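You operate a simulated robot arm through the tools that you are given. There is no shell and no other tool. Be economical: measure what you need, move in short steps, check, and stop when the job is done.

You run a simulated robot arm. Do the job below in one go: nothing can be reset, and whatever is moved stays where it is left.

TASK
Load the teal tin into the oven and run it at 60 degrees.
Fine: lid off on the bench, tin on the upper shelf; shelf in, door closed and latched before you switch on.

It is judged by the outcome, as a careful person would: the job done as asked, and still so three seconds after it is handed in. It fails if anything else is knocked over, pushed out of place, dropped, spilled or broken. A push-on lid holds only when it is set on centred and level and pressed home; a screw cap is set on level and turned clockwise until tight.

THE ROBOT
A 7-joint arm with a two-finger parallel gripper on a trunk, on a base that drives. Base frame: it is fixed to the floor where the robot stands at the start and does not move with it; the origin is under the middle of the robot, x ahead of it, y to its left, z up; the surface under the hand at the start is at about z = 80. Units: cm, degrees, N and s.
With the tool pointing down near the work surface it reaches from about 20 to 74 cm from the robot's upright axis, wherever it stands. Its first joint turns from -166.0 to 166.0 degrees. Places, roughly: free part of the drying bench [50, -20, 80]; oven door [20, -170, 100]; oven knob [40, -130, 100]; oven latch [40, -130, 120]; oven switch [40, -120, 90]; tin (6x6x4 cm) [30, -140, 110]; top of the upper oven shelf [30, -150, 110]; upper oven shelf [30, -150, 110]. Payload 1.57 kg.
Tool frame: the origin (TCP) lies between the finger pads and is the grasp point; the fingertips stand 3 cm ahead of it; z points along the fingers, y is the line along which they close. Largest opening 11 cm; finger width 2.4, thickness 1.2; the body of the gripper, 4.8 by 11.2 cm, starts 7.8 cm behind the TCP.
Orientation is that of the tool frame in the base frame, as a unit quaternion [x, y, z, w]. With the fingers straight down and closing along the base's y, the tool's x points along the base's -x, its y along +y and its z along -z.

THE INTERFACE
- The arm moves only by the tool jog_arm. Its argument "increments" is a list of rows, each an object (a shift or turn left out is 0, a gripper value left out holds the last) with "offset": the shift along the tool's x, y, z in cm, a list of three; "rot": the turn, a rotation vector about the tool's x, y, z in degrees, a list of three; "fingers": the closure in counts, from 0 (fully open) to 255 (shut). In form: [{"offset": [tx, ty, tz], "rot": [ax, ay, az], "fingers": fingers}, ...]. A call has 1 to 8 rows; each row is the pose to reach, as a shift and turn from the pose commanded when the call began, along the tool's axes at that moment. A row lasts 0.2 s, in which the tool goes at most 5 cm and 8.6 degrees; a call with a longer step from one row to the next is refused whole, and so is a gripper value outside its range. A pose out of reach is approached as far as the arm can. The call stops where the force on the tool passes 40 N (or 10 N more than at its start, if that is more) or the arm is blocked; 0.2 s more then pass. Each finger travels about 4.5 cm/s and halts on what it meets, pressing with about 41 N; the grip force reading is that of the motor and also rises with nothing between the fingers. The clock runs only during rows and for 0.2 s after the last one: add rows that repeat a pose to give the fingers time. The reply holds the time, the measured pose of the TCP, the force on the tool along the base axes, the opening and the grip force, in the units named above and with some noise, with the torque about the TCP (base axes, N m) and any sound that the robot's microphone picked up.
- Cameras (640 x 400 px; columns grow to the right, rows downward): "scene" is now at [0.48, 10.39, 146.32]; the picture's right is [-0.58, -0.81, 0.00], its down [-0.57, 0.41, -0.71] and it looks along [0.57, -0.41, -0.71] (base axes); focal length 292 px, centre (320, 200). "wrist" rides on the gripper at [7, 1.6, -14.1] in the tool frame; the picture's right is [-0.23, 0.97, 0.00], its down [-0.86, -0.20, -0.48] and it looks along [-0.47, -0.11, 0.88] (tool axes); focal length 222 px, centre (320, 200). There is no depth. A picture from a camera that has moved, and an enlarged one, comes with that camera's place and axes in the base frame and with its lens.
- snapshot(camera): a new picture of that camera. It takes no simulated time.
- slide_trunk(by): slides the trunk up (or, below 0, down) by that many cm; the arm and the scene camera ride with it, the base frame stays. It gives what a move gives, with no picture.
- roll_base(legs): drives the robot by 1 to 6 legs, each [ahead, turn to the left] in cm and degrees, along the robot's own axes; the way and the turn of a leg run together, so that a leg with both is an arc; at most 150 cm and 180 degrees a leg. The arm and the cameras ride along, it lands a little off, and it stops where it bumps. It gives what a move gives.
- head_to(pan, tilt): turns the head with the scene camera to pan (to the left, within 155 degrees either way) and tilt (down, from -29 to 69), counted from straight ahead of the robot. It gives what a move gives.
- inspect(camera, box): a new picture of the part [left, top, right, bottom] of that camera's present view, enlarged. It takes no simulated time.
- finish_job(): hands the job in; it is judged then, once.

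Work in short steps. Places have to be worked out from the pictures, the camera data and where the tool is seen: move nearer, look again, correct. Check each grasp and each placing, and mend what went wrong. You have 120 turns and 98 pictures in all, those below and enlarged ones among them. Open the gripper and draw the arm clear of the work before you hand the job in, unless the task says otherwise; then end with one line.

The tools are called as a command line: name --argument value ..., lists and objects as JSON in quotes. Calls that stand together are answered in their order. jog_arm: Moves the arm, as the interface text tells. Its arguments: {"type":"object","properties":{"increments":{"type":"array","items":{"type":"object","properties":{"offset":{"type":"array","items":{"type":"number"}},"rot":{"type":"array","items":{"type":"number"}},"fingers":{"type":"number"}}}}},"required":["increments"]} The other tools are called the same way: slide_trunk (by) slides the trunk up or down; roll_base (legs) drives the base; head_to (pan, tilt) turns the head that bears the scene camera; snapshot (camera) takes a picture; inspect (camera, box) takes an enlarged picture of a part of a camera's view; finish_job () hands the job in.

At the start:

```text
clock: 0.0
eef_pos: [40.12, -36.59, 100.83]
ee_rot: [-0.001, 1.0, 0.0, 0.0]
force: [-1.0, -0.7, -0.1]
wrist_torque: [-0.03, -0.03, -0.04]
finger_gap: 11.01
grip_force: 0.0
trunk travel left (down, up): [-40.0, 19.0]
robot x, y, heading: [0.15, -0.29, 0.2]
head pan, tilt: [-35.7, 45.1]
```

scene: 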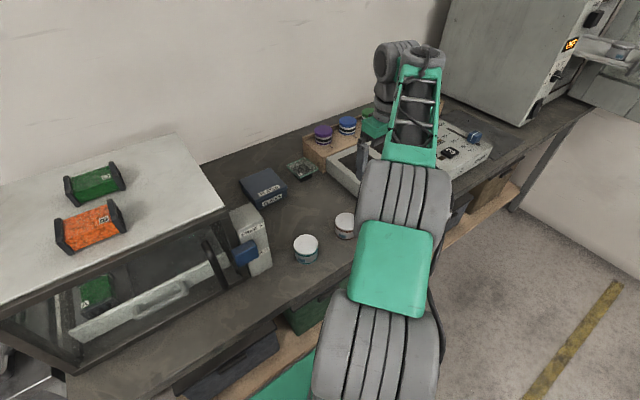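
wrist: 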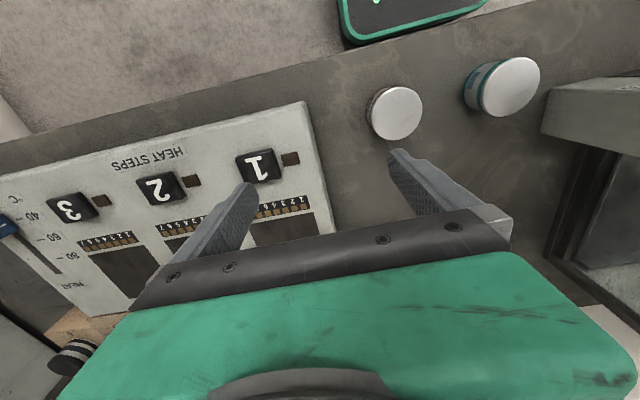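

The bench runs along -y with the oven at the far end. I'll pan the head towards the oven to look at it.

head_to --pan -75 --tilt 25

snapshot --camera "scene"

inspect --camera "wrist" --box '[330, 20, 570, 170]'

```text
clock: 1.1
eef_pos: [40.07, -36.59, 100.82]
ee_rot: [0.0, 1.0, 0.0, -0.001]
force: [-0.1, 0.9, 0.4]
wrist_torque: [-0.01, 0.0, 0.0]
finger_gap: 11.0
grip_force: 0.0
trunk travel left (down, up): [-40.0, 19.0]
robot x, y, heading: [-0.16, -0.34, -0.1]
head pan, tilt: [-75.0, 25.0]
```

```text
95 pictures are left
camera scene: at [-3.73, 6.24, 149.38], right [-0.97, -0.26, 0.0], down [-0.11, 0.41, -0.91], along [0.24, -0.88, -0.42], focal length 292 px, centre (320, 200)
```

scene: 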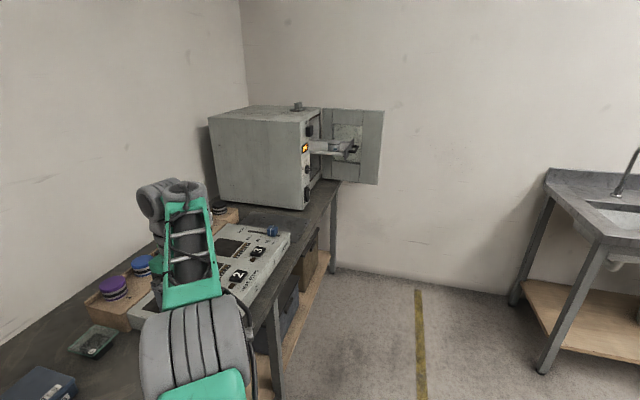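

```text
2.67 times, centred on (450, 95) of wrist
camera zoom: at [33.14, -34.85, 114.88], right [0.23, 0.97, 0.0], down [0.86, -0.2, 0.48], along [0.47, -0.11, -0.88], focal length 592 px, centre (-27, 480)
```

zoom: 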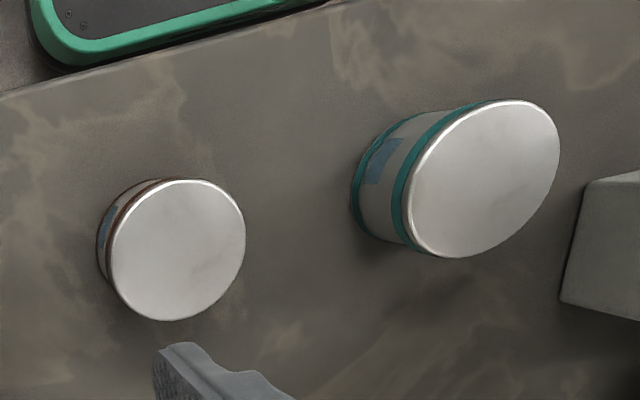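

Two tins stand on the bench, the left-hand one (+y) with teal bands. Next I look at the oven in close-up.

inspect --camera "scene" --box '[200, 90, 400, 215]'

head_to --pan -25 --tilt 50

snapshot --camera "scene"

```text
3.20 times, centred on (300, 152) of scene
camera zoom: at [-3.73, 6.24, 149.38], right [-0.97, -0.26, 0.0], down [-0.11, 0.41, -0.91], along [0.24, -0.88, -0.42], focal length 933 px, centre (384, 352)
```

zoom: 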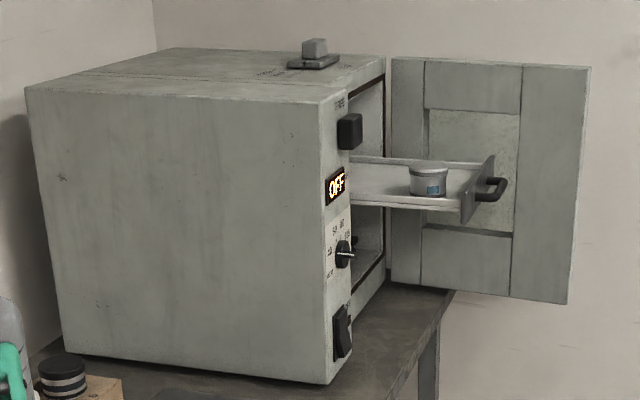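

```text
clock: 2.2
eef_pos: [40.04, -36.48, 100.69]
ee_rot: [0.0, 1.0, 0.0, 0.0]
force: [-0.8, -0.3, -0.2]
wrist_torque: [-0.01, 0.0, -0.02]
finger_gap: 11.0
grip_force: 0.1
trunk travel left (down, up): [-40.0, 19.0]
robot x, y, heading: [0.06, -0.33, 0.2]
head pan, tilt: [-25.0, 50.0]
```

```text
92 pictures are left
camera scene: at [0.86, 11.87, 145.64], right [-0.42, -0.91, 0.0], down [-0.69, 0.32, -0.64], along [0.58, -0.27, -0.77], focal length 292 px, centre (320, 200)
```

scene: 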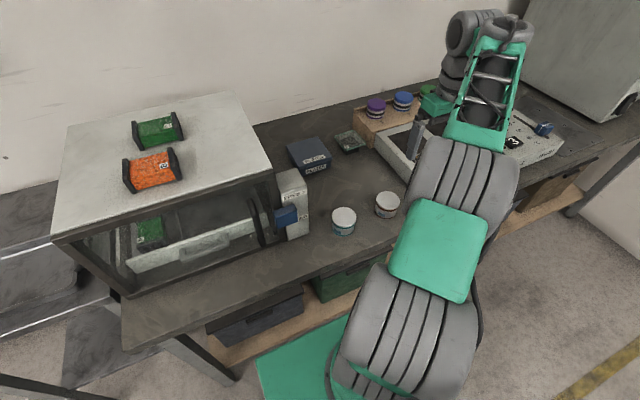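

The oven door stands open with the shelf out, and another tin is already on it. The teal tin on the bench is at about (39.5, -12.3), and I move above it for a closer look.

jog_arm --increments '[{"offset": [0, 4.5, 0]}, {"offset": [0, 9, 0]}, {"offset": [0, 13.5, 0]}, {"offset": [0, 18, 0]}, {"offset": [0, 22, 0]}, {"offset": [0, 24.2, 0]}]'

snapshot --camera "wrist"

inspect --camera "scene" --box '[240, 150, 400, 250]'

```text
clock: 3.6
eef_pos: [40.16, -12.34, 100.49]
ee_rot: [0.0, 1.0, 0.0, 0.0]
force: [0.0, -0.4, 0.2]
wrist_torque: [0.0, 0.02, -0.03]
finger_gap: 11.01
grip_force: 0.0
trunk travel left (down, up): [-40.0, 19.0]
robot x, y, heading: [0.07, -0.29, 0.1]
head pan, tilt: [-25.0, 50.0]
```

```text
91 pictures are left
camera wrist: at [33.21, -10.67, 114.52], right [0.23, 0.97, 0.0], down [0.86, -0.2, 0.48], along [0.47, -0.11, -0.88], focal length 222 px, centre (320, 200)
```

wrist: 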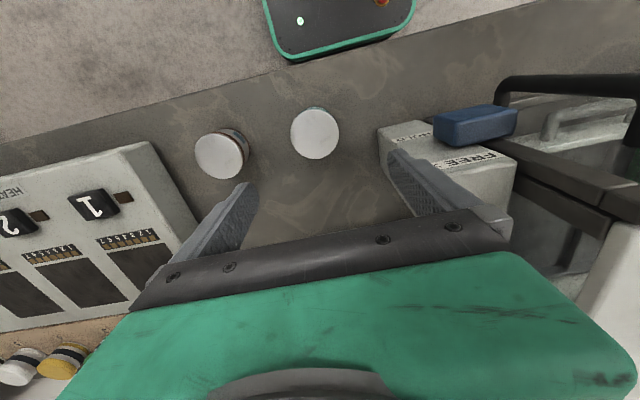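

```text
4.00 times, centred on (320, 200) of scene
camera zoom: at [0.85, 11.9, 145.64], right [-0.42, -0.91, 0.0], down [-0.69, 0.32, -0.64], along [0.58, -0.27, -0.77], focal length 1167 px, centre (320, 200)
```

zoom: 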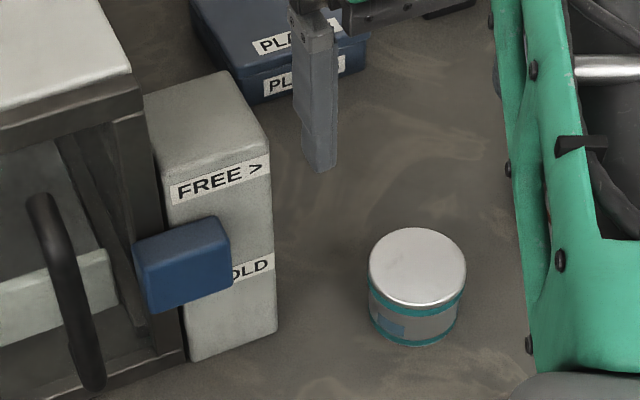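

The tin is at about (39.4, -12.7). I zoom in on its side to see where the lid ends.

inspect --camera "scene" --box '[324, 200, 364, 240]'

inspect --camera "wrist" --box '[370, 70, 610, 220]'

```text
10.00 times, centred on (344, 220) of scene
camera zoom: at [0.85, 11.9, 145.64], right [-0.42, -0.91, 0.0], down [-0.69, 0.32, -0.64], along [0.58, -0.27, -0.77], focal length 2917 px, centre (80, 0)
```

zoom: 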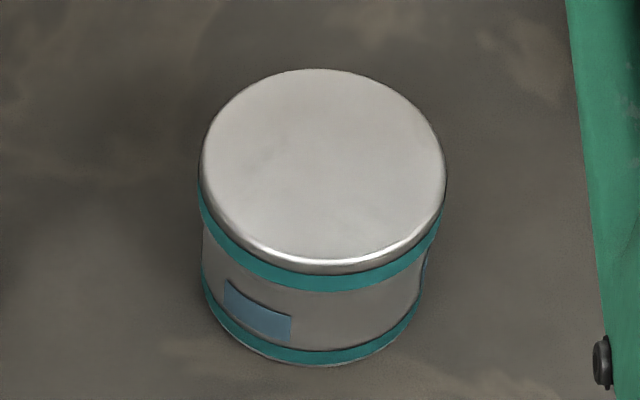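

```text
2.67 times, centred on (490, 145) of wrist
camera zoom: at [33.21, -10.67, 114.52], right [0.23, 0.97, 0.0], down [0.86, -0.2, 0.48], along [0.47, -0.11, -0.88], focal length 592 px, centre (-133, 347)
```

zoom: 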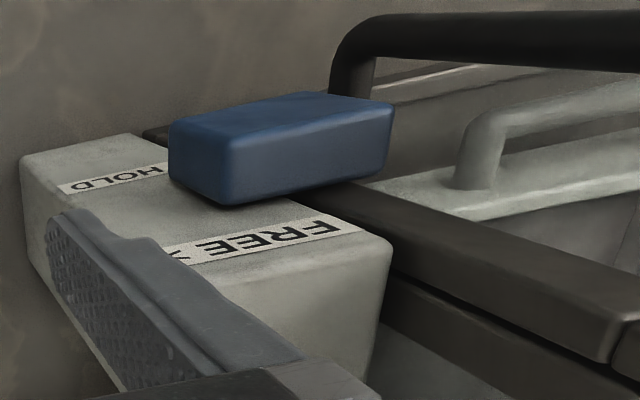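

The lid is the silver cap plus the upper teal skirt, from about z 83.9 to 84.8. I'll centre over the tin, descend to z 92 and check the alignment.

jog_arm --increments '[{"offset": [0.8, -0.4, 4]}, {"offset": [0.8, -0.4, 8]}, {"offset": [0.8, -0.4, 8]}]'

snapshot --camera "wrist"

inspect --camera "scene" --box '[294, 150, 406, 250]'

```text
clock: 4.6
eef_pos: [37.96, -14.27, 88.87]
ee_rot: [0.027, 0.999, 0.017, -0.044]
force: [0.4, 0.0, 0.2]
wrist_torque: [-0.02, 0.03, -0.02]
finger_gap: 10.99
grip_force: 0.0
trunk travel left (down, up): [-40.0, 19.0]
robot x, y, heading: [0.12, -0.33, 0.2]
head pan, tilt: [-25.0, 50.0]
stopped in row 3: the arm was blocked; the commanded pose is now the measured one
```

```text
87 pictures are left
camera wrist: at [32.25, -12.75, 103.62], right [0.28, 0.96, 0.01], down [0.88, -0.26, 0.39], along [0.38, -0.1, -0.92], focal length 222 px, centre (320, 200)
```

wrist: 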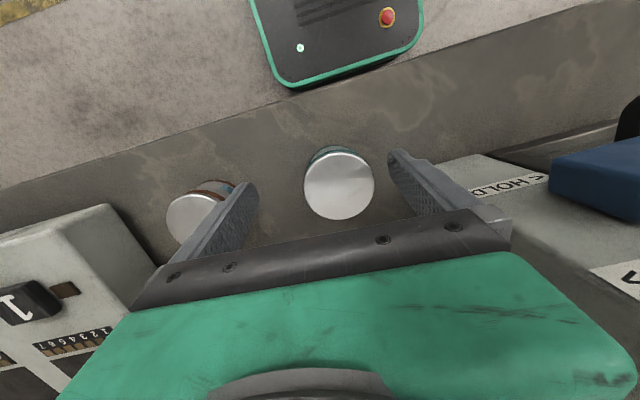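

```text
4.00 times, centred on (350, 200) of scene
camera zoom: at [0.91, 11.86, 145.39], right [-0.42, -0.91, 0.0], down [-0.69, 0.32, -0.64], along [0.58, -0.27, -0.77], focal length 1167 px, centre (200, 200)
```

zoom: 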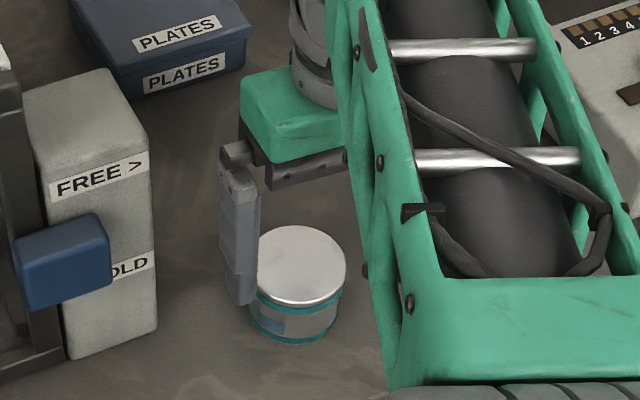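

The arm got blocked somewhere other than the tool and tilted slightly. I check the full scene.

snapshot --camera "scene"

```text
85 pictures are left
camera scene: at [0.91, 11.86, 145.39], right [-0.42, -0.91, 0.0], down [-0.69, 0.32, -0.64], along [0.58, -0.27, -0.77], focal length 292 px, centre (320, 200)
```

scene: 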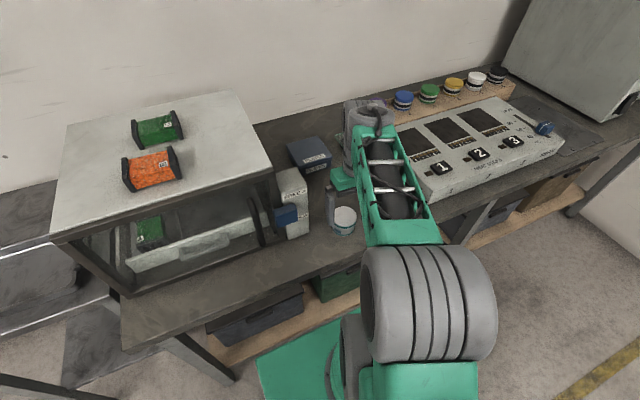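

The forearm is very low, near the other tin and the bench edge. I raise the trunk by 15 so that the arm reaches down from higher.

slide_trunk --by 15

snapshot --camera "scene"

```text
clock: 6.4
eef_pos: [38.09, -14.48, 104.4]
ee_rot: [0.029, 0.999, 0.013, -0.033]
force: [-0.1, 0.0, 1.2]
wrist_torque: [-0.01, 0.03, 0.02]
finger_gap: 10.99
grip_force: 0.1
trunk travel left (down, up): [-55.0, 4.0]
robot x, y, heading: [-0.08, -0.03, -0.2]
head pan, tilt: [-25.0, 50.0]
```

```text
84 pictures are left
camera scene: at [0.86, 11.89, 160.03], right [-0.42, -0.91, 0.0], down [-0.69, 0.32, -0.64], along [0.58, -0.27, -0.77], focal length 292 px, centre (320, 200)
```

scene: 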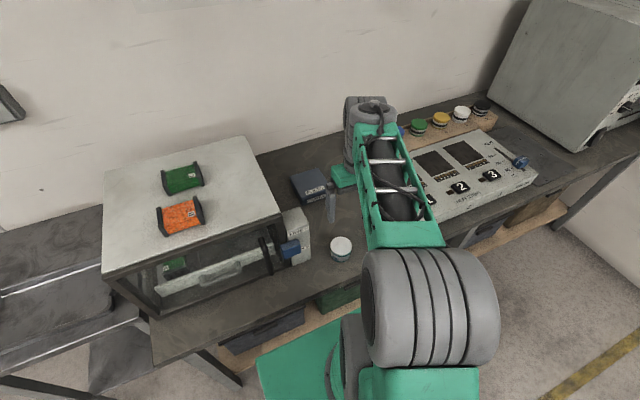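

Now I level the tool and move to above the tin.

jog_arm --increments '[{"offset": [-1.2, 1.8, 2], "rot": [1.5, -3.8, -3.3]}, {"offset": [-1.2, 1.8, 5], "rot": [1.5, -3.8, -3.3]}, {"offset": [-1.2, 1.8, 9], "rot": [1.5, -3.8, -3.3]}, {"offset": [-1.2, 1.8, 12], "rot": [1.5, -3.8, -3.3]}, {"offset": [-1.2, 1.8, 12], "rot": [1.5, -3.8, -3.3]}]'

snapshot --camera "wrist"

snapshot --camera "scene"

```text
clock: 7.6
eef_pos: [38.39, -12.09, 92.63]
ee_rot: [-0.003, 1.0, 0.003, -0.004]
force: [-0.1, 1.0, 0.9]
wrist_torque: [-0.03, 0.02, -0.02]
finger_gap: 10.98
grip_force: 0.0
trunk travel left (down, up): [-55.0, 4.0]
robot x, y, heading: [0.0, -0.41, -0.1]
head pan, tilt: [-25.0, 50.0]
```

```text
83 pictures are left
camera wrist: at [31.42, -10.61, 106.81], right [0.22, 0.98, 0.0], down [0.86, -0.2, 0.47], along [0.46, -0.1, -0.88], focal length 222 px, centre (320, 200)
```

wrist: 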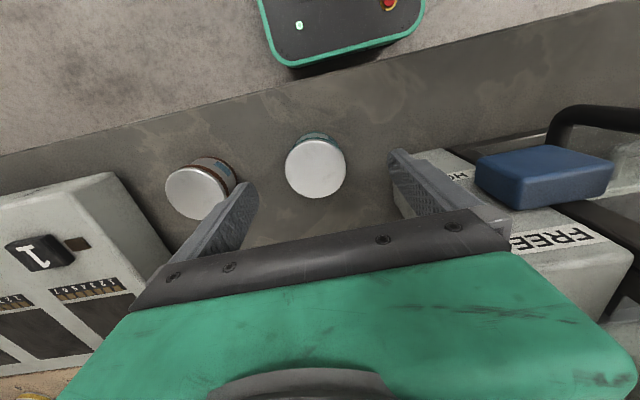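

```text
82 pictures are left
camera scene: at [0.86, 11.89, 160.65], right [-0.42, -0.91, 0.0], down [-0.69, 0.32, -0.64], along [0.58, -0.27, -0.77], focal length 292 px, centre (320, 200)
```

scene: 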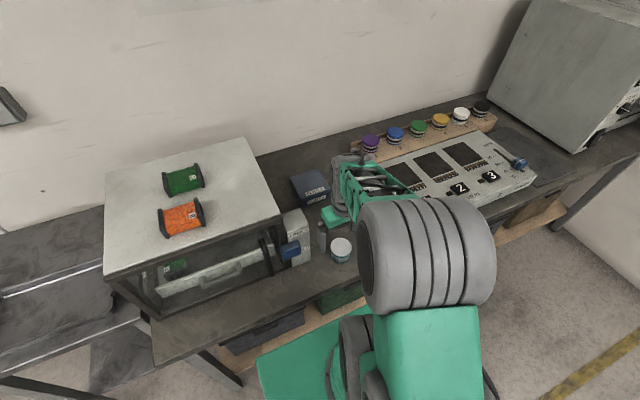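

The lid centre works out at (39.0, -12.65), and the grey latch box face is at y ≈ -3.8, which clears the fingers. I align and descend to TCP z 88.

jog_arm --increments '[{"offset": [-0.6, -0.55, 0]}, {"offset": [-0.6, -0.55, 2.5]}, {"offset": [-0.6, -0.55, 4.6]}, {"offset": [-0.6, -0.55, 4.6]}]'

snapshot --camera "wrist"

inspect --camera "scene" --box '[290, 210, 390, 272]'

```text
clock: 8.6
eef_pos: [39.25, -12.77, 88.05]
ee_rot: [-0.002, 1.0, 0.002, -0.002]
force: [0.2, 0.4, 0.6]
wrist_torque: [-0.03, 0.03, 0.02]
finger_gap: 11.01
grip_force: 0.1
trunk travel left (down, up): [-55.0, 4.0]
robot x, y, heading: [-0.18, -0.49, 0.0]
head pan, tilt: [-25.0, 50.0]
```

```text
81 pictures are left
camera wrist: at [32.33, -11.19, 102.29], right [0.22, 0.98, 0.0], down [0.86, -0.2, 0.47], along [0.46, -0.1, -0.88], focal length 222 px, centre (320, 200)
```

wrist: 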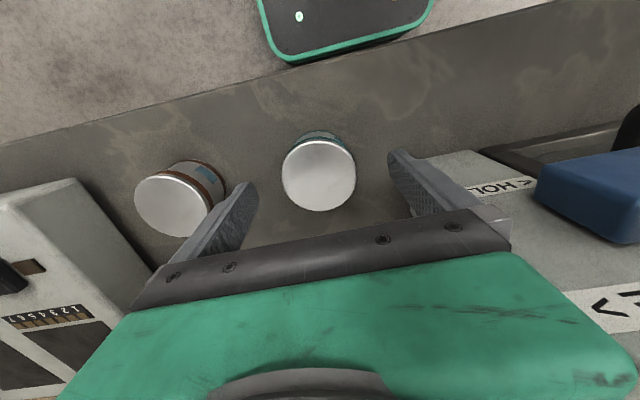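

```text
6.40 times, centred on (340, 241) of scene
camera zoom: at [0.86, 11.89, 160.64], right [-0.42, -0.91, 0.0], down [-0.69, 0.32, -0.64], along [0.58, -0.27, -0.77], focal length 1867 px, centre (192, -62)
```

zoom: 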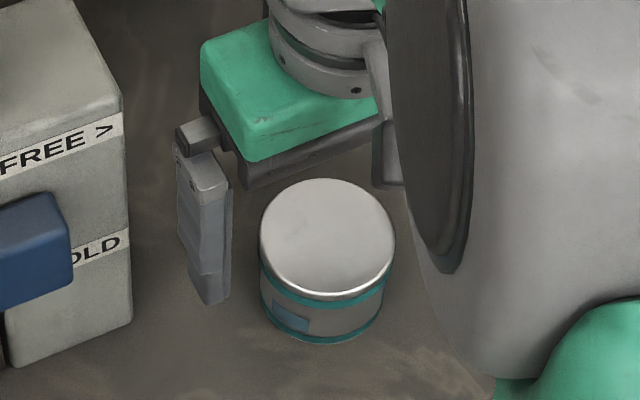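

The tool is nearly centred. I descend to put the fingertips beside the lid skirt only (tips ≈ 83.95) and close.

jog_arm --increments '[{"offset": [0.2, 0.07, 1.1], "fingers": 0}, {"offset": [0.2, 0.07, 1.1], "fingers": 0}, {"offset": [0.2, 0.07, 1.1], "fingers": 200}, {"offset": [0.2, 0.07, 1.1], "fingers": 200}, {"offset": [0.2, 0.07, 1.1], "fingers": 200}, {"offset": [0.2, 0.07, 1.1], "fingers": 200}, {"offset": [0.2, 0.07, 1.1], "fingers": 200}]'

inspect --camera "scene" --box '[290, 210, 390, 272]'

```text
clock: 10.2
eef_pos: [39.06, -12.54, 86.99]
ee_rot: [-0.002, 1.0, 0.002, -0.003]
force: [0.0, 0.3, 0.3]
wrist_torque: [-0.04, -0.03, -0.02]
finger_gap: 6.19
grip_force: 33.9
trunk travel left (down, up): [-55.0, 4.0]
robot x, y, heading: [-0.08, -0.48, 0.1]
head pan, tilt: [-25.0, 50.0]
```

```text
6.40 times, centred on (340, 241) of scene
camera zoom: at [0.86, 11.89, 160.64], right [-0.42, -0.91, 0.0], down [-0.69, 0.32, -0.64], along [0.58, -0.27, -0.77], focal length 1867 px, centre (192, -62)
```

zoom: 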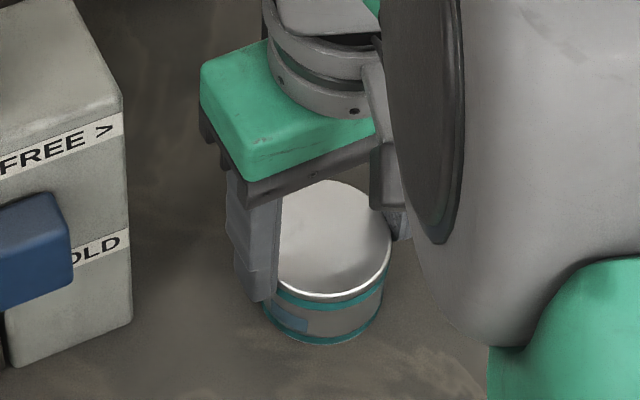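

It is gripped at 6.19 cm. I lift slowly by 1.2 cm and look for whether the tin follows.

jog_arm --increments '[{"offset": [0, 0, -0.3]}, {"offset": [0, 0, -0.6]}, {"offset": [0, 0, -0.9]}, {"offset": [0, 0, -1.2]}, {"offset": [0, 0, -1.2]}]'

inspect --camera "scene" --box '[290, 210, 390, 272]'

```text
clock: 11.4
eef_pos: [38.92, -12.67, 88.36]
ee_rot: [-0.003, 1.0, 0.001, -0.004]
force: [-0.2, 0.6, 0.1]
wrist_torque: [0.02, 0.01, -0.01]
finger_gap: 6.14
grip_force: 40.6
trunk travel left (down, up): [-55.0, 4.0]
robot x, y, heading: [0.0, -0.36, -0.2]
head pan, tilt: [-25.0, 50.0]
```

```text
6.40 times, centred on (340, 241) of scene
camera zoom: at [0.86, 11.89, 160.64], right [-0.42, -0.91, 0.0], down [-0.69, 0.32, -0.64], along [0.58, -0.27, -0.77], focal length 1867 px, centre (192, -62)
```

zoom: 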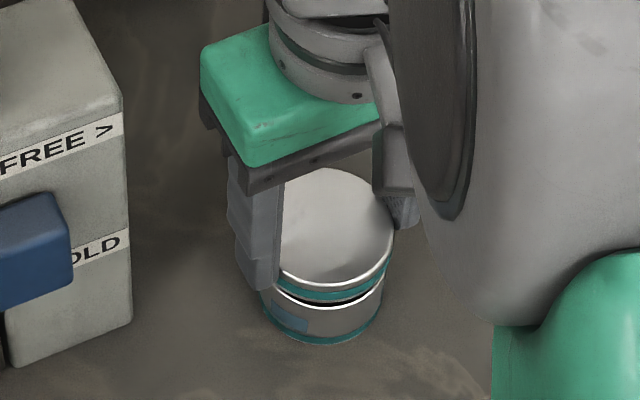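

The lid came off and the tin stayed on the bench. I lift it clear and look for a free spot around (50, -19).

jog_arm --increments '[{"offset": [0, 0, -3]}, {"offset": [0, 0, -6]}, {"offset": [-4, -2, -7]}, {"offset": [-8, -4, -7]}, {"offset": [-11, -6, -7]}, {"offset": [-11, -6, -7]}]'

snapshot --camera "wrist"

snapshot --camera "scene"

```text
clock: 12.8
eef_pos: [50.09, -18.34, 94.76]
ee_rot: [-0.002, 1.0, 0.002, -0.003]
force: [0.3, 0.9, 0.3]
wrist_torque: [0.03, 0.03, -0.03]
finger_gap: 6.13
grip_force: 40.1
trunk travel left (down, up): [-55.0, 4.0]
robot x, y, heading: [-0.02, -0.05, 0.0]
head pan, tilt: [-25.0, 50.0]
```

```text
77 pictures are left
camera wrist: at [43.23, -16.89, 108.97], right [0.22, 0.98, 0.0], down [0.86, -0.2, 0.47], along [0.46, -0.1, -0.88], focal length 222 px, centre (320, 200)
```

wrist: 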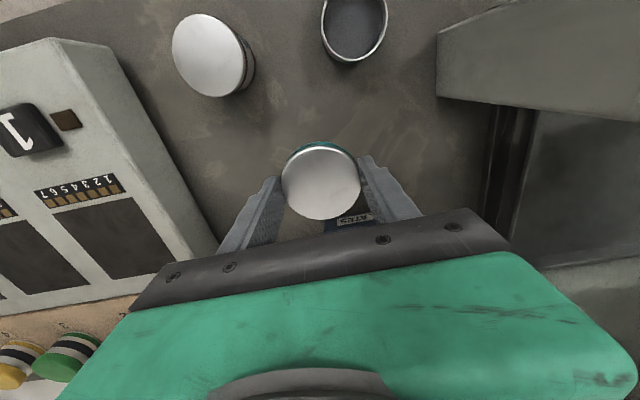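

```text
76 pictures are left
camera scene: at [0.87, 11.87, 160.64], right [-0.42, -0.91, 0.0], down [-0.69, 0.32, -0.64], along [0.58, -0.27, -0.77], focal length 292 px, centre (320, 200)
```

scene: 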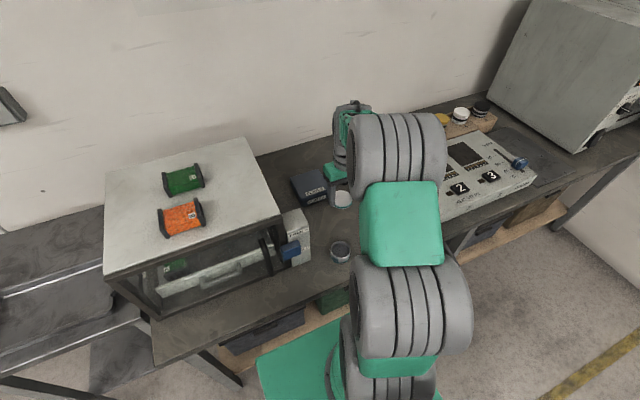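

The spot is clear: the PLATES box starts at x≈60 and the panel at y≈-36. I lower the lid until its skirt is about 1 cm off the bench.

jog_arm --increments '[{"offset": [0, 0, 4]}, {"offset": [0, 0, 8]}, {"offset": [0, 0, 10.8]}, {"offset": [0, 0, 10.8]}]'

jog_arm --increments '[{"offset": [0, 0, 0.3]}, {"offset": [0, 0, 0.5]}, {"offset": [0, 0, 0.7]}, {"offset": [0, 0, 0.8]}, {"offset": [0, 0, 0.8]}]'

snapshot --camera "wrist"

```text
clock: 13.8
eef_pos: [49.96, -18.19, 84.0]
ee_rot: [-0.004, 1.0, 0.002, -0.004]
force: [0.3, 0.5, 0.3]
wrist_torque: [0.03, -0.02, -0.03]
finger_gap: 6.14
grip_force: 41.0
trunk travel left (down, up): [-55.0, 4.0]
robot x, y, heading: [-0.01, -0.22, 0.1]
head pan, tilt: [-25.0, 50.0]
```

```text
clock: 15.0
eef_pos: [49.97, -18.26, 83.78]
ee_rot: [-0.004, 1.0, 0.001, -0.001]
force: [-2.9, 3.4, 30.2]
wrist_torque: [0.09, 0.17, 0.01]
finger_gap: 6.14
grip_force: 41.1
trunk travel left (down, up): [-55.0, 4.0]
robot x, y, heading: [0.3, 0.06, -0.2]
head pan, tilt: [-25.0, 50.0]
```

```text
75 pictures are left
camera wrist: at [42.92, -16.69, 97.9], right [0.22, 0.98, 0.0], down [0.86, -0.19, 0.48], along [0.47, -0.1, -0.88], focal length 222 px, centre (320, 200)
```

wrist: 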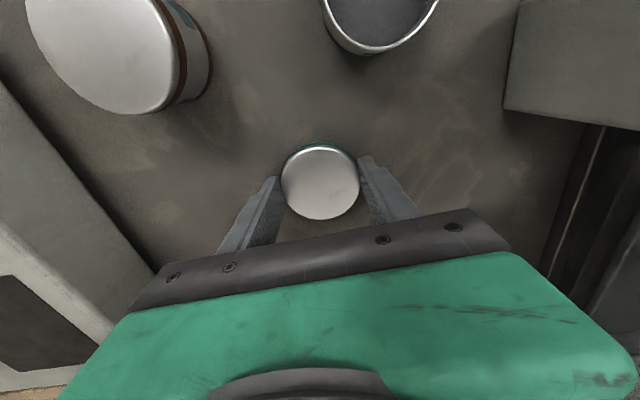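

The lid is touching the bench. I ease off the pressure, open, and rise.

jog_arm --increments '[{"offset": [0, 0, -0.4], "fingers": 200}, {"offset": [0, 0, -0.45], "fingers": 0}, {"offset": [0, 0, -0.45], "fingers": 0}, {"offset": [0, 0, -0.45], "fingers": 0}, {"offset": [0, 0, -0.45], "fingers": 0}, {"offset": [0, 0, -5], "fingers": 0}, {"offset": [0, 0, -10], "fingers": 0}]'

snapshot --camera "wrist"

```text
clock: 16.6
eef_pos: [49.96, -18.46, 93.68]
ee_rot: [-0.003, 1.0, 0.002, -0.004]
force: [-0.1, -0.3, -0.4]
wrist_torque: [-0.02, 0.01, -0.01]
finger_gap: 10.99
grip_force: 0.0
trunk travel left (down, up): [-55.0, 4.0]
robot x, y, heading: [-0.14, 0.03, -0.0]
head pan, tilt: [-25.0, 50.0]
```

```text
74 pictures are left
camera wrist: at [43.07, -16.92, 107.82], right [0.22, 0.98, 0.0], down [0.86, -0.2, 0.47], along [0.46, -0.1, -0.88], focal length 222 px, centre (320, 200)
```

wrist: 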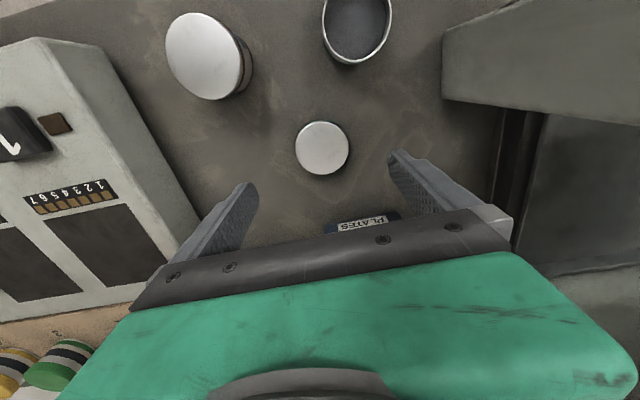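

The lid lies flat on the bench. I move over the open tin and descend to grasp the upper half of its body.

jog_arm --increments '[{"offset": [4, 2, 0]}, {"offset": [8, 4, 0]}, {"offset": [10.95, 5.75, 0]}, {"offset": [10.95, 5.75, 2]}, {"offset": [10.95, 5.75, 2]}]'

snapshot --camera "wrist"

```text
clock: 17.8
eef_pos: [38.85, -12.79, 91.79]
ee_rot: [-0.003, 1.0, 0.002, -0.003]
force: [0.1, 0.4, 0.1]
wrist_torque: [-0.01, 0.03, 0.02]
finger_gap: 11.03
grip_force: 0.0
trunk travel left (down, up): [-55.0, 4.0]
robot x, y, heading: [-0.13, -0.28, 0.1]
head pan, tilt: [-25.0, 50.0]
```

```text
73 pictures are left
camera wrist: at [32.02, -11.26, 105.95], right [0.22, 0.98, 0.0], down [0.86, -0.2, 0.47], along [0.46, -0.1, -0.88], focal length 222 px, centre (320, 200)
```

wrist: 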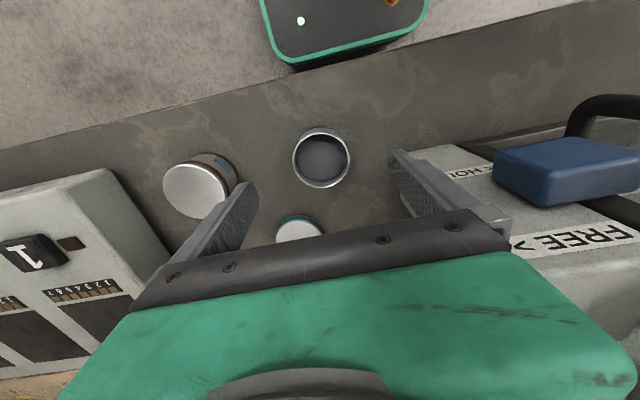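

Aligned within about 2 mm. Descending to TCP z≈85.2 and closing.

jog_arm --increments '[{"offset": [0.05, 0.15, 3.5]}, {"offset": [0.05, 0.15, 6.6]}, {"offset": [0.05, 0.15, 6.6]}, {"offset": [0.05, 0.15, 6.6], "fingers": 200}, {"offset": [0.05, 0.15, 6.6], "fingers": 200}, {"offset": [0.05, 0.15, 6.6], "fingers": 200}, {"offset": [0.05, 0.15, 6.6], "fingers": 200}, {"offset": [0.05, 0.15, 6.6], "fingers": 200}]'

jog_arm --increments '[{"offset": [0, 0, -0.5]}, {"offset": [0, 0, -2]}, {"offset": [0, 0, -2]}]'

inspect --camera "scene" --box '[290, 190, 390, 272]'

```text
clock: 19.6
eef_pos: [38.73, -12.42, 85.14]
ee_rot: [-0.002, 1.0, 0.002, -0.004]
force: [-0.5, -0.5, 0.2]
wrist_torque: [0.0, 0.01, -0.03]
finger_gap: 5.93
grip_force: 31.8
trunk travel left (down, up): [-55.0, 4.0]
robot x, y, heading: [0.1, 0.06, 0.0]
head pan, tilt: [-25.0, 50.0]
```

```text
clock: 20.4
eef_pos: [38.91, -12.62, 87.05]
ee_rot: [-0.003, 1.0, 0.002, -0.004]
force: [-0.1, 0.3, -0.7]
wrist_torque: [0.02, -0.01, 0.01]
finger_gap: 5.92
grip_force: 41.4
trunk travel left (down, up): [-55.0, 4.0]
robot x, y, heading: [0.2, -0.1, -0.1]
head pan, tilt: [-25.0, 50.0]
```

```text
4.88 times, centred on (340, 231) of scene
camera zoom: at [0.85, 11.89, 160.64], right [-0.42, -0.91, 0.0], down [-0.69, 0.32, -0.64], along [0.58, -0.27, -0.77], focal length 1423 px, centre (222, 49)
```

zoom: 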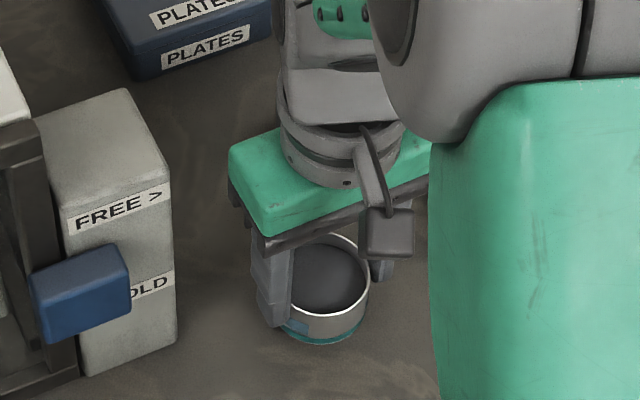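

The tin is held. I lift it to z≈112 to clear everything before driving, then look along the route.

jog_arm --increments '[{"offset": [0, 0, -4]}, {"offset": [0, 0, -8]}, {"offset": [0, 0, -12]}, {"offset": [0, 0, -16]}, {"offset": [0, 0, -20]}, {"offset": [0, 0, -24]}, {"offset": [0, 0, -26]}, {"offset": [0, 0, -26]}]'

head_to --pan -95 --tilt 35

snapshot --camera "scene"

```text
clock: 22.2
eef_pos: [39.1, -12.7, 112.97]
ee_rot: [-0.003, 1.0, 0.002, -0.003]
force: [0.4, 0.4, -0.8]
wrist_torque: [0.01, 0.01, 0.0]
finger_gap: 5.9
grip_force: 41.0
trunk travel left (down, up): [-55.0, 4.0]
robot x, y, heading: [0.31, -0.31, 0.3]
head pan, tilt: [-25.0, 50.0]
```

```text
clock: 23.6
eef_pos: [39.04, -12.76, 113.0]
ee_rot: [-0.003, 1.0, 0.001, -0.004]
force: [-0.4, 0.0, -0.4]
wrist_torque: [0.01, -0.01, 0.0]
finger_gap: 5.91
grip_force: 40.1
trunk travel left (down, up): [-55.0, 4.0]
robot x, y, heading: [0.27, -0.27, 0.1]
head pan, tilt: [-95.0, 35.0]
```

```text
71 pictures are left
camera scene: at [-6.88, 6.37, 162.81], right [-1.0, 0.09, 0.0], down [0.05, 0.57, -0.82], along [-0.07, -0.82, -0.57], focal length 292 px, centre (320, 200)
```

scene: 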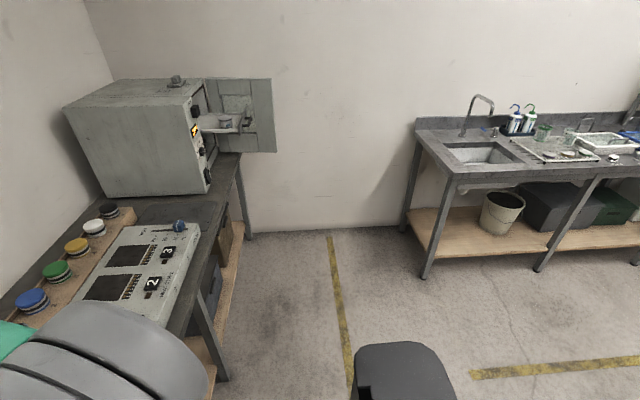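

A dark grey object stands right of the route, so I check what it is before driving.

head_to --pan -125 --tilt 55

snapshot --camera "scene"

```text
clock: 24.6
eef_pos: [38.87, -12.69, 112.94]
ee_rot: [-0.003, 1.0, 0.002, -0.003]
force: [0.2, -0.2, -1.3]
wrist_torque: [0.03, -0.02, -0.02]
finger_gap: 5.91
grip_force: 41.0
trunk travel left (down, up): [-55.0, 4.0]
robot x, y, heading: [0.14, -0.53, -0.2]
head pan, tilt: [-125.0, 55.0]
```

```text
70 pictures are left
camera scene: at [-10.25, 9.23, 159.99], right [-0.82, 0.57, 0.0], down [0.47, 0.67, -0.57], along [-0.33, -0.47, -0.82], focal length 292 px, centre (320, 200)
```

scene: 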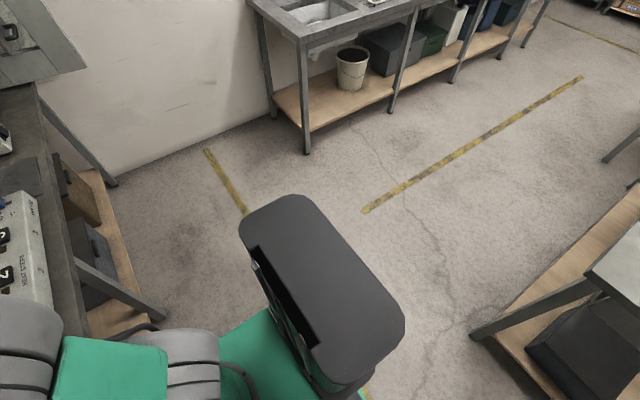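

That is the robot's own column; a table stands behind at x≈-90, and the open door's edge is near (6, -162). I back up, turn right, drive along the bench, and turn back to face the oven well outside the door's reach.

roll_base --legs '[[-38, 0], [0, -90], [128, 0], [0, 90]]'

head_to --pan -10 --tilt 35

snapshot --camera "scene"

```text
clock: 40.6
eef_pos: [5.63, -141.45, 112.92]
ee_rot: [-0.009, 1.0, 0.002, -0.003]
force: [0.3, 0.1, -0.8]
wrist_torque: [0.01, -0.01, -0.01]
finger_gap: 5.89
grip_force: 41.4
trunk travel left (down, up): [-55.0, 4.0]
robot x, y, heading: [-33.17, -129.29, 0.9]
head pan, tilt: [-125.0, 55.0]
```

```text
clock: 42.5
eef_pos: [5.79, -141.42, 112.98]
ee_rot: [-0.01, 1.0, 0.002, -0.003]
force: [0.5, -0.1, -0.8]
wrist_torque: [0.01, -0.03, 0.02]
finger_gap: 5.92
grip_force: 41.0
trunk travel left (down, up): [-55.0, 4.0]
robot x, y, heading: [-33.45, -129.47, 0.8]
head pan, tilt: [-10.0, 35.0]
```

```text
69 pictures are left
camera scene: at [-31.1, -115.56, 162.81], right [-0.16, -0.99, 0.0], down [-0.57, 0.09, -0.82], along [0.81, -0.13, -0.57], focal length 292 px, centre (320, 200)
```

scene: 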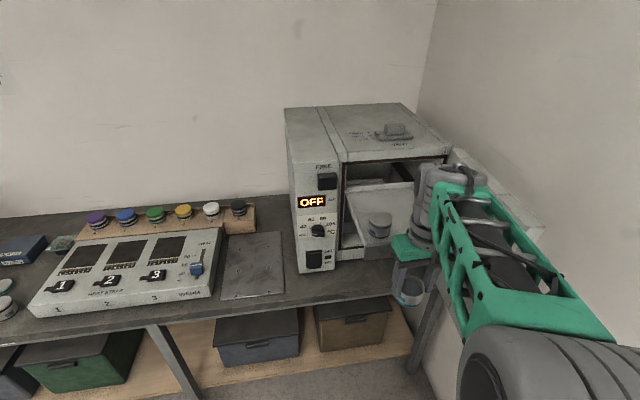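

I arrived at (-33, -129) facing the oven. I zoom in on it.

inspect --camera "scene" --box '[270, 90, 480, 310]'

inspect --camera "scene" --box '[290, 160, 350, 275]'

snapshot --camera "wrist"

```text
1.82 times, centred on (375, 200) of scene
camera zoom: at [-31.1, -115.56, 162.81], right [-0.16, -0.99, 0.0], down [-0.57, 0.09, -0.82], along [0.81, -0.13, -0.57], focal length 530 px, centre (220, 200)
```

zoom: 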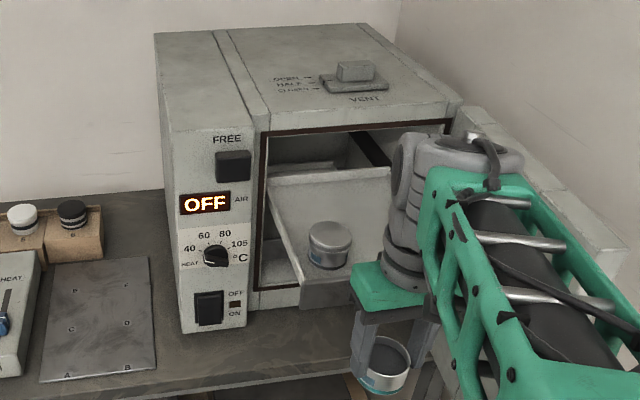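

```text
3.48 times, centred on (320, 218) of scene
camera zoom: at [-31.1, -115.56, 162.81], right [-0.16, -0.99, 0.0], down [-0.57, 0.09, -0.82], along [0.81, -0.13, -0.57], focal length 1014 px, centre (320, 139)
```

zoom: 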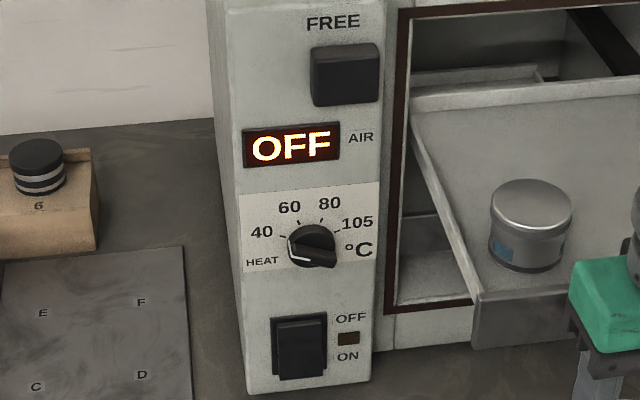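

```text
66 pictures are left
camera wrist: at [-1.14, -139.95, 127.18], right [0.21, 0.98, 0.0], down [0.86, -0.18, 0.47], along [0.46, -0.1, -0.88], focal length 222 px, centre (320, 200)
```

wrist: 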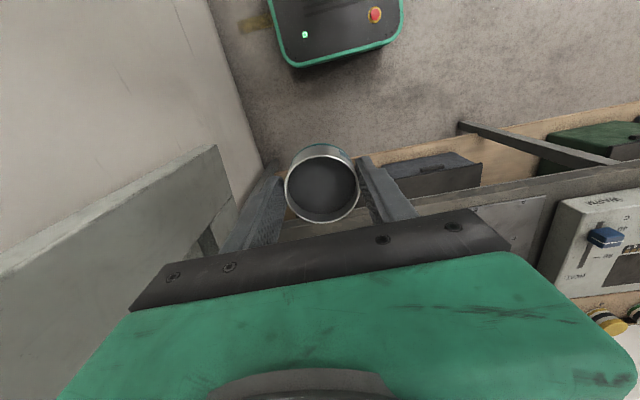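

The other tin (lidded, grey) is at about (26, -141) on the tray, which spans x≈21–47, y≈-135 to -166 with its floor at about z 110. I'll place ours at about (28, -153), so I raise to z≈124 and move partly in first.

jog_arm --increments '[{"offset": [0, 0, -4]}, {"offset": [0, 0, -8]}, {"offset": [0, 0, -11]}, {"offset": [-4, -2, -11]}, {"offset": [-8, -4.5, -11]}, {"offset": [-12, -7.5, -11]}, {"offset": [-16, -10.5, -11]}, {"offset": [-16, -10.5, -11]}]'

snapshot --camera "wrist"

snapshot --camera "scene"

```text
clock: 44.3
eef_pos: [22.23, -151.58, 123.91]
ee_rot: [-0.01, 1.0, 0.002, -0.003]
force: [0.3, -1.1, -1.0]
wrist_torque: [0.03, 0.04, -0.03]
finger_gap: 5.89
grip_force: 40.9
trunk travel left (down, up): [-55.0, 4.0]
robot x, y, heading: [-33.4, -129.26, 1.0]
head pan, tilt: [-10.0, 35.0]
```

```text
65 pictures are left
camera wrist: at [15.13, -150.05, 138.06], right [0.21, 0.98, 0.0], down [0.86, -0.18, 0.47], along [0.46, -0.1, -0.88], focal length 222 px, centre (320, 200)
```

wrist: 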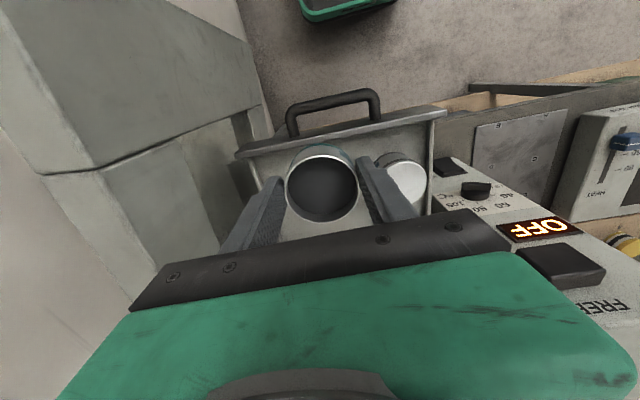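

```text
64 pictures are left
camera scene: at [-31.13, -115.54, 162.81], right [-0.16, -0.99, 0.0], down [-0.57, 0.09, -0.82], along [0.81, -0.13, -0.57], focal length 292 px, centre (320, 200)
```

scene: 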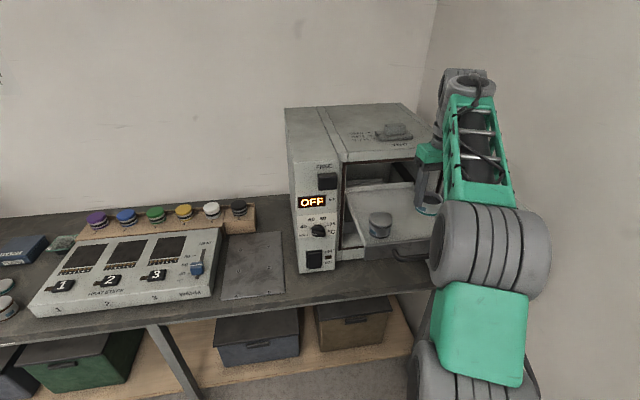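

The tray spans y≈-161 to -138, the other tin is at about (26.6, -142.5), and there is room for ours at (29, -152.3). I move over it, descend to 117 and look.

jog_arm --increments '[{"offset": [-3.5, -0.4, 0]}, {"offset": [-6.7, -0.8, 0]}, {"offset": [-6.7, -0.8, 3.5]}, {"offset": [-6.7, -0.8, 6.6]}, {"offset": [-6.7, -0.8, 6.6]}]'

snapshot --camera "wrist"

inspect --camera "scene" --box '[330, 150, 490, 280]'

```text
clock: 45.5
eef_pos: [28.73, -152.06, 117.28]
ee_rot: [-0.01, 1.0, 0.002, -0.004]
force: [0.1, -0.3, -0.6]
wrist_torque: [-0.02, -0.01, -0.01]
finger_gap: 5.91
grip_force: 40.4
out of reach, approached as far as the arm can: row 2
trunk travel left (down, up): [-55.0, 4.0]
robot x, y, heading: [-33.52, -129.31, 0.9]
head pan, tilt: [-10.0, 35.0]
```

```text
63 pictures are left
camera wrist: at [21.77, -150.58, 131.42], right [0.21, 0.98, 0.0], down [0.86, -0.18, 0.47], along [0.46, -0.1, -0.88], focal length 222 px, centre (320, 200)
```

wrist: 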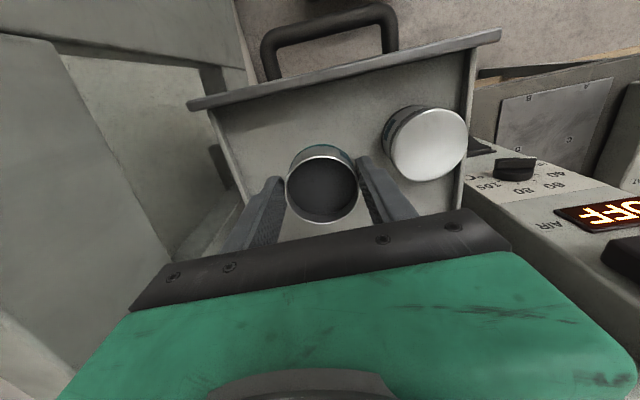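

```text
3.08 times, centred on (410, 215) of scene
camera zoom: at [-31.05, -115.57, 162.81], right [-0.16, -0.99, 0.0], down [-0.57, 0.09, -0.82], along [0.81, -0.13, -0.57], focal length 897 px, centre (43, 154)
```

zoom: 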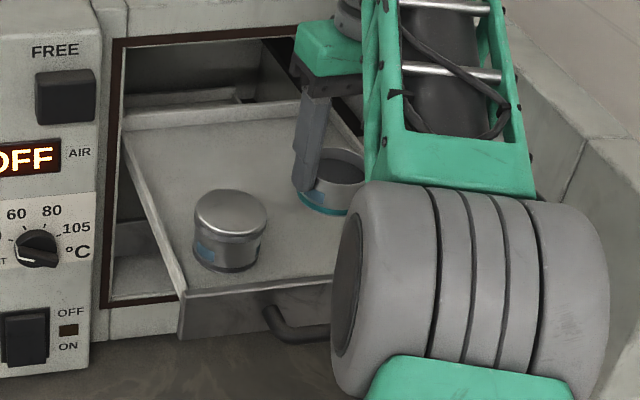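

It is clear of the other tin and the rims. I lower slowly until contact.

jog_arm --increments '[{"offset": [0, 0, 0.5]}, {"offset": [0, 0, 1.0]}, {"offset": [0, 0, 1.5]}, {"offset": [0, 0, 1.8]}, {"offset": [0, 0, 2.1]}, {"offset": [0, 0, 2.4]}, {"offset": [0, 0, 2.7]}, {"offset": [0, 0, 3.0]}]'

inspect --camera "scene" --box '[330, 150, 490, 280]'

```text
clock: 47.3
eef_pos: [28.53, -152.07, 114.2]
ee_rot: [-0.009, 1.0, 0.002, -0.004]
force: [0.2, -0.4, 0.0]
wrist_torque: [-0.03, 0.03, 0.0]
finger_gap: 5.9
grip_force: 40.7
trunk travel left (down, up): [-55.0, 4.0]
robot x, y, heading: [-33.48, -129.32, 0.9]
head pan, tilt: [-10.0, 35.0]
```

```text
3.08 times, centred on (410, 215) of scene
camera zoom: at [-31.09, -115.56, 162.81], right [-0.16, -0.99, 0.0], down [-0.57, 0.09, -0.82], along [0.81, -0.13, -0.57], focal length 897 px, centre (43, 154)
```

zoom: 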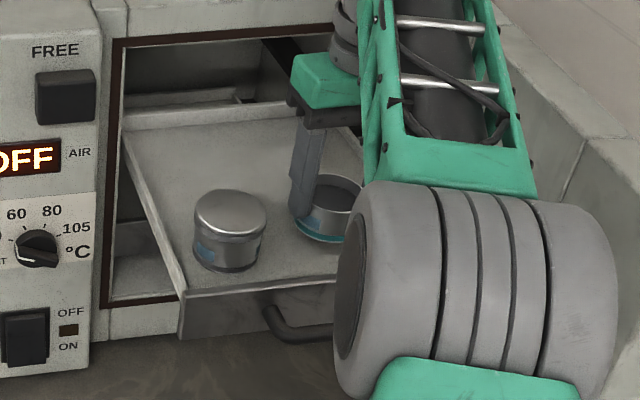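

Nearly there, with no contact yet. I continue in fine steps.

jog_arm --increments '[{"offset": [0, 0, 0.2]}, {"offset": [0, 0, 0.4]}, {"offset": [0, 0, 0.6]}, {"offset": [0, 0, 0.8]}, {"offset": [0, 0, 1.0]}]'

```text
clock: 48.5
eef_pos: [28.81, -152.25, 113.19]
ee_rot: [-0.01, 1.0, 0.002, -0.003]
force: [-0.1, -0.2, -1.8]
wrist_torque: [-0.02, -0.06, 0.03]
finger_gap: 5.88
grip_force: 40.9
trunk travel left (down, up): [-55.0, 4.0]
robot x, y, heading: [-33.38, -129.11, 0.5]
head pan, tilt: [-10.0, 35.0]
```

jog_arm --increments '[{"offset": [0, 0, 0.2]}, {"offset": [0, 0, 0.4]}, {"offset": [0, 0, 0.6]}, {"offset": [0, 0, 0.8]}, {"offset": [0, 0, 1.0]}, {"offset": [0, 0, 1.2]}]'

inspect --camera "scene" --box '[330, 150, 490, 280]'

```text
clock: 49.9
eef_pos: [28.8, -152.22, 112.27]
ee_rot: [-0.01, 1.0, -0.001, -0.001]
force: [1.5, 1.4, 13.0]
wrist_torque: [0.01, 0.12, -0.04]
finger_gap: 5.91
grip_force: 41.4
trunk travel left (down, up): [-55.0, 4.0]
robot x, y, heading: [-33.64, -129.2, 0.8]
head pan, tilt: [-10.0, 35.0]
```

```text
3.08 times, centred on (410, 215) of scene
camera zoom: at [-31.18, -115.52, 162.84], right [-0.16, -0.99, 0.0], down [-0.57, 0.09, -0.82], along [0.81, -0.13, -0.57], focal length 897 px, centre (43, 154)
```

zoom: 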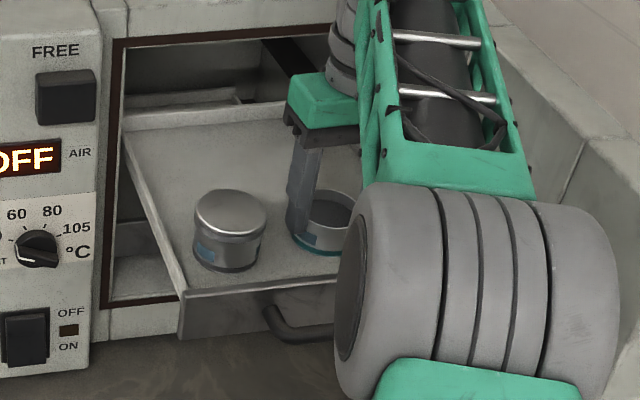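

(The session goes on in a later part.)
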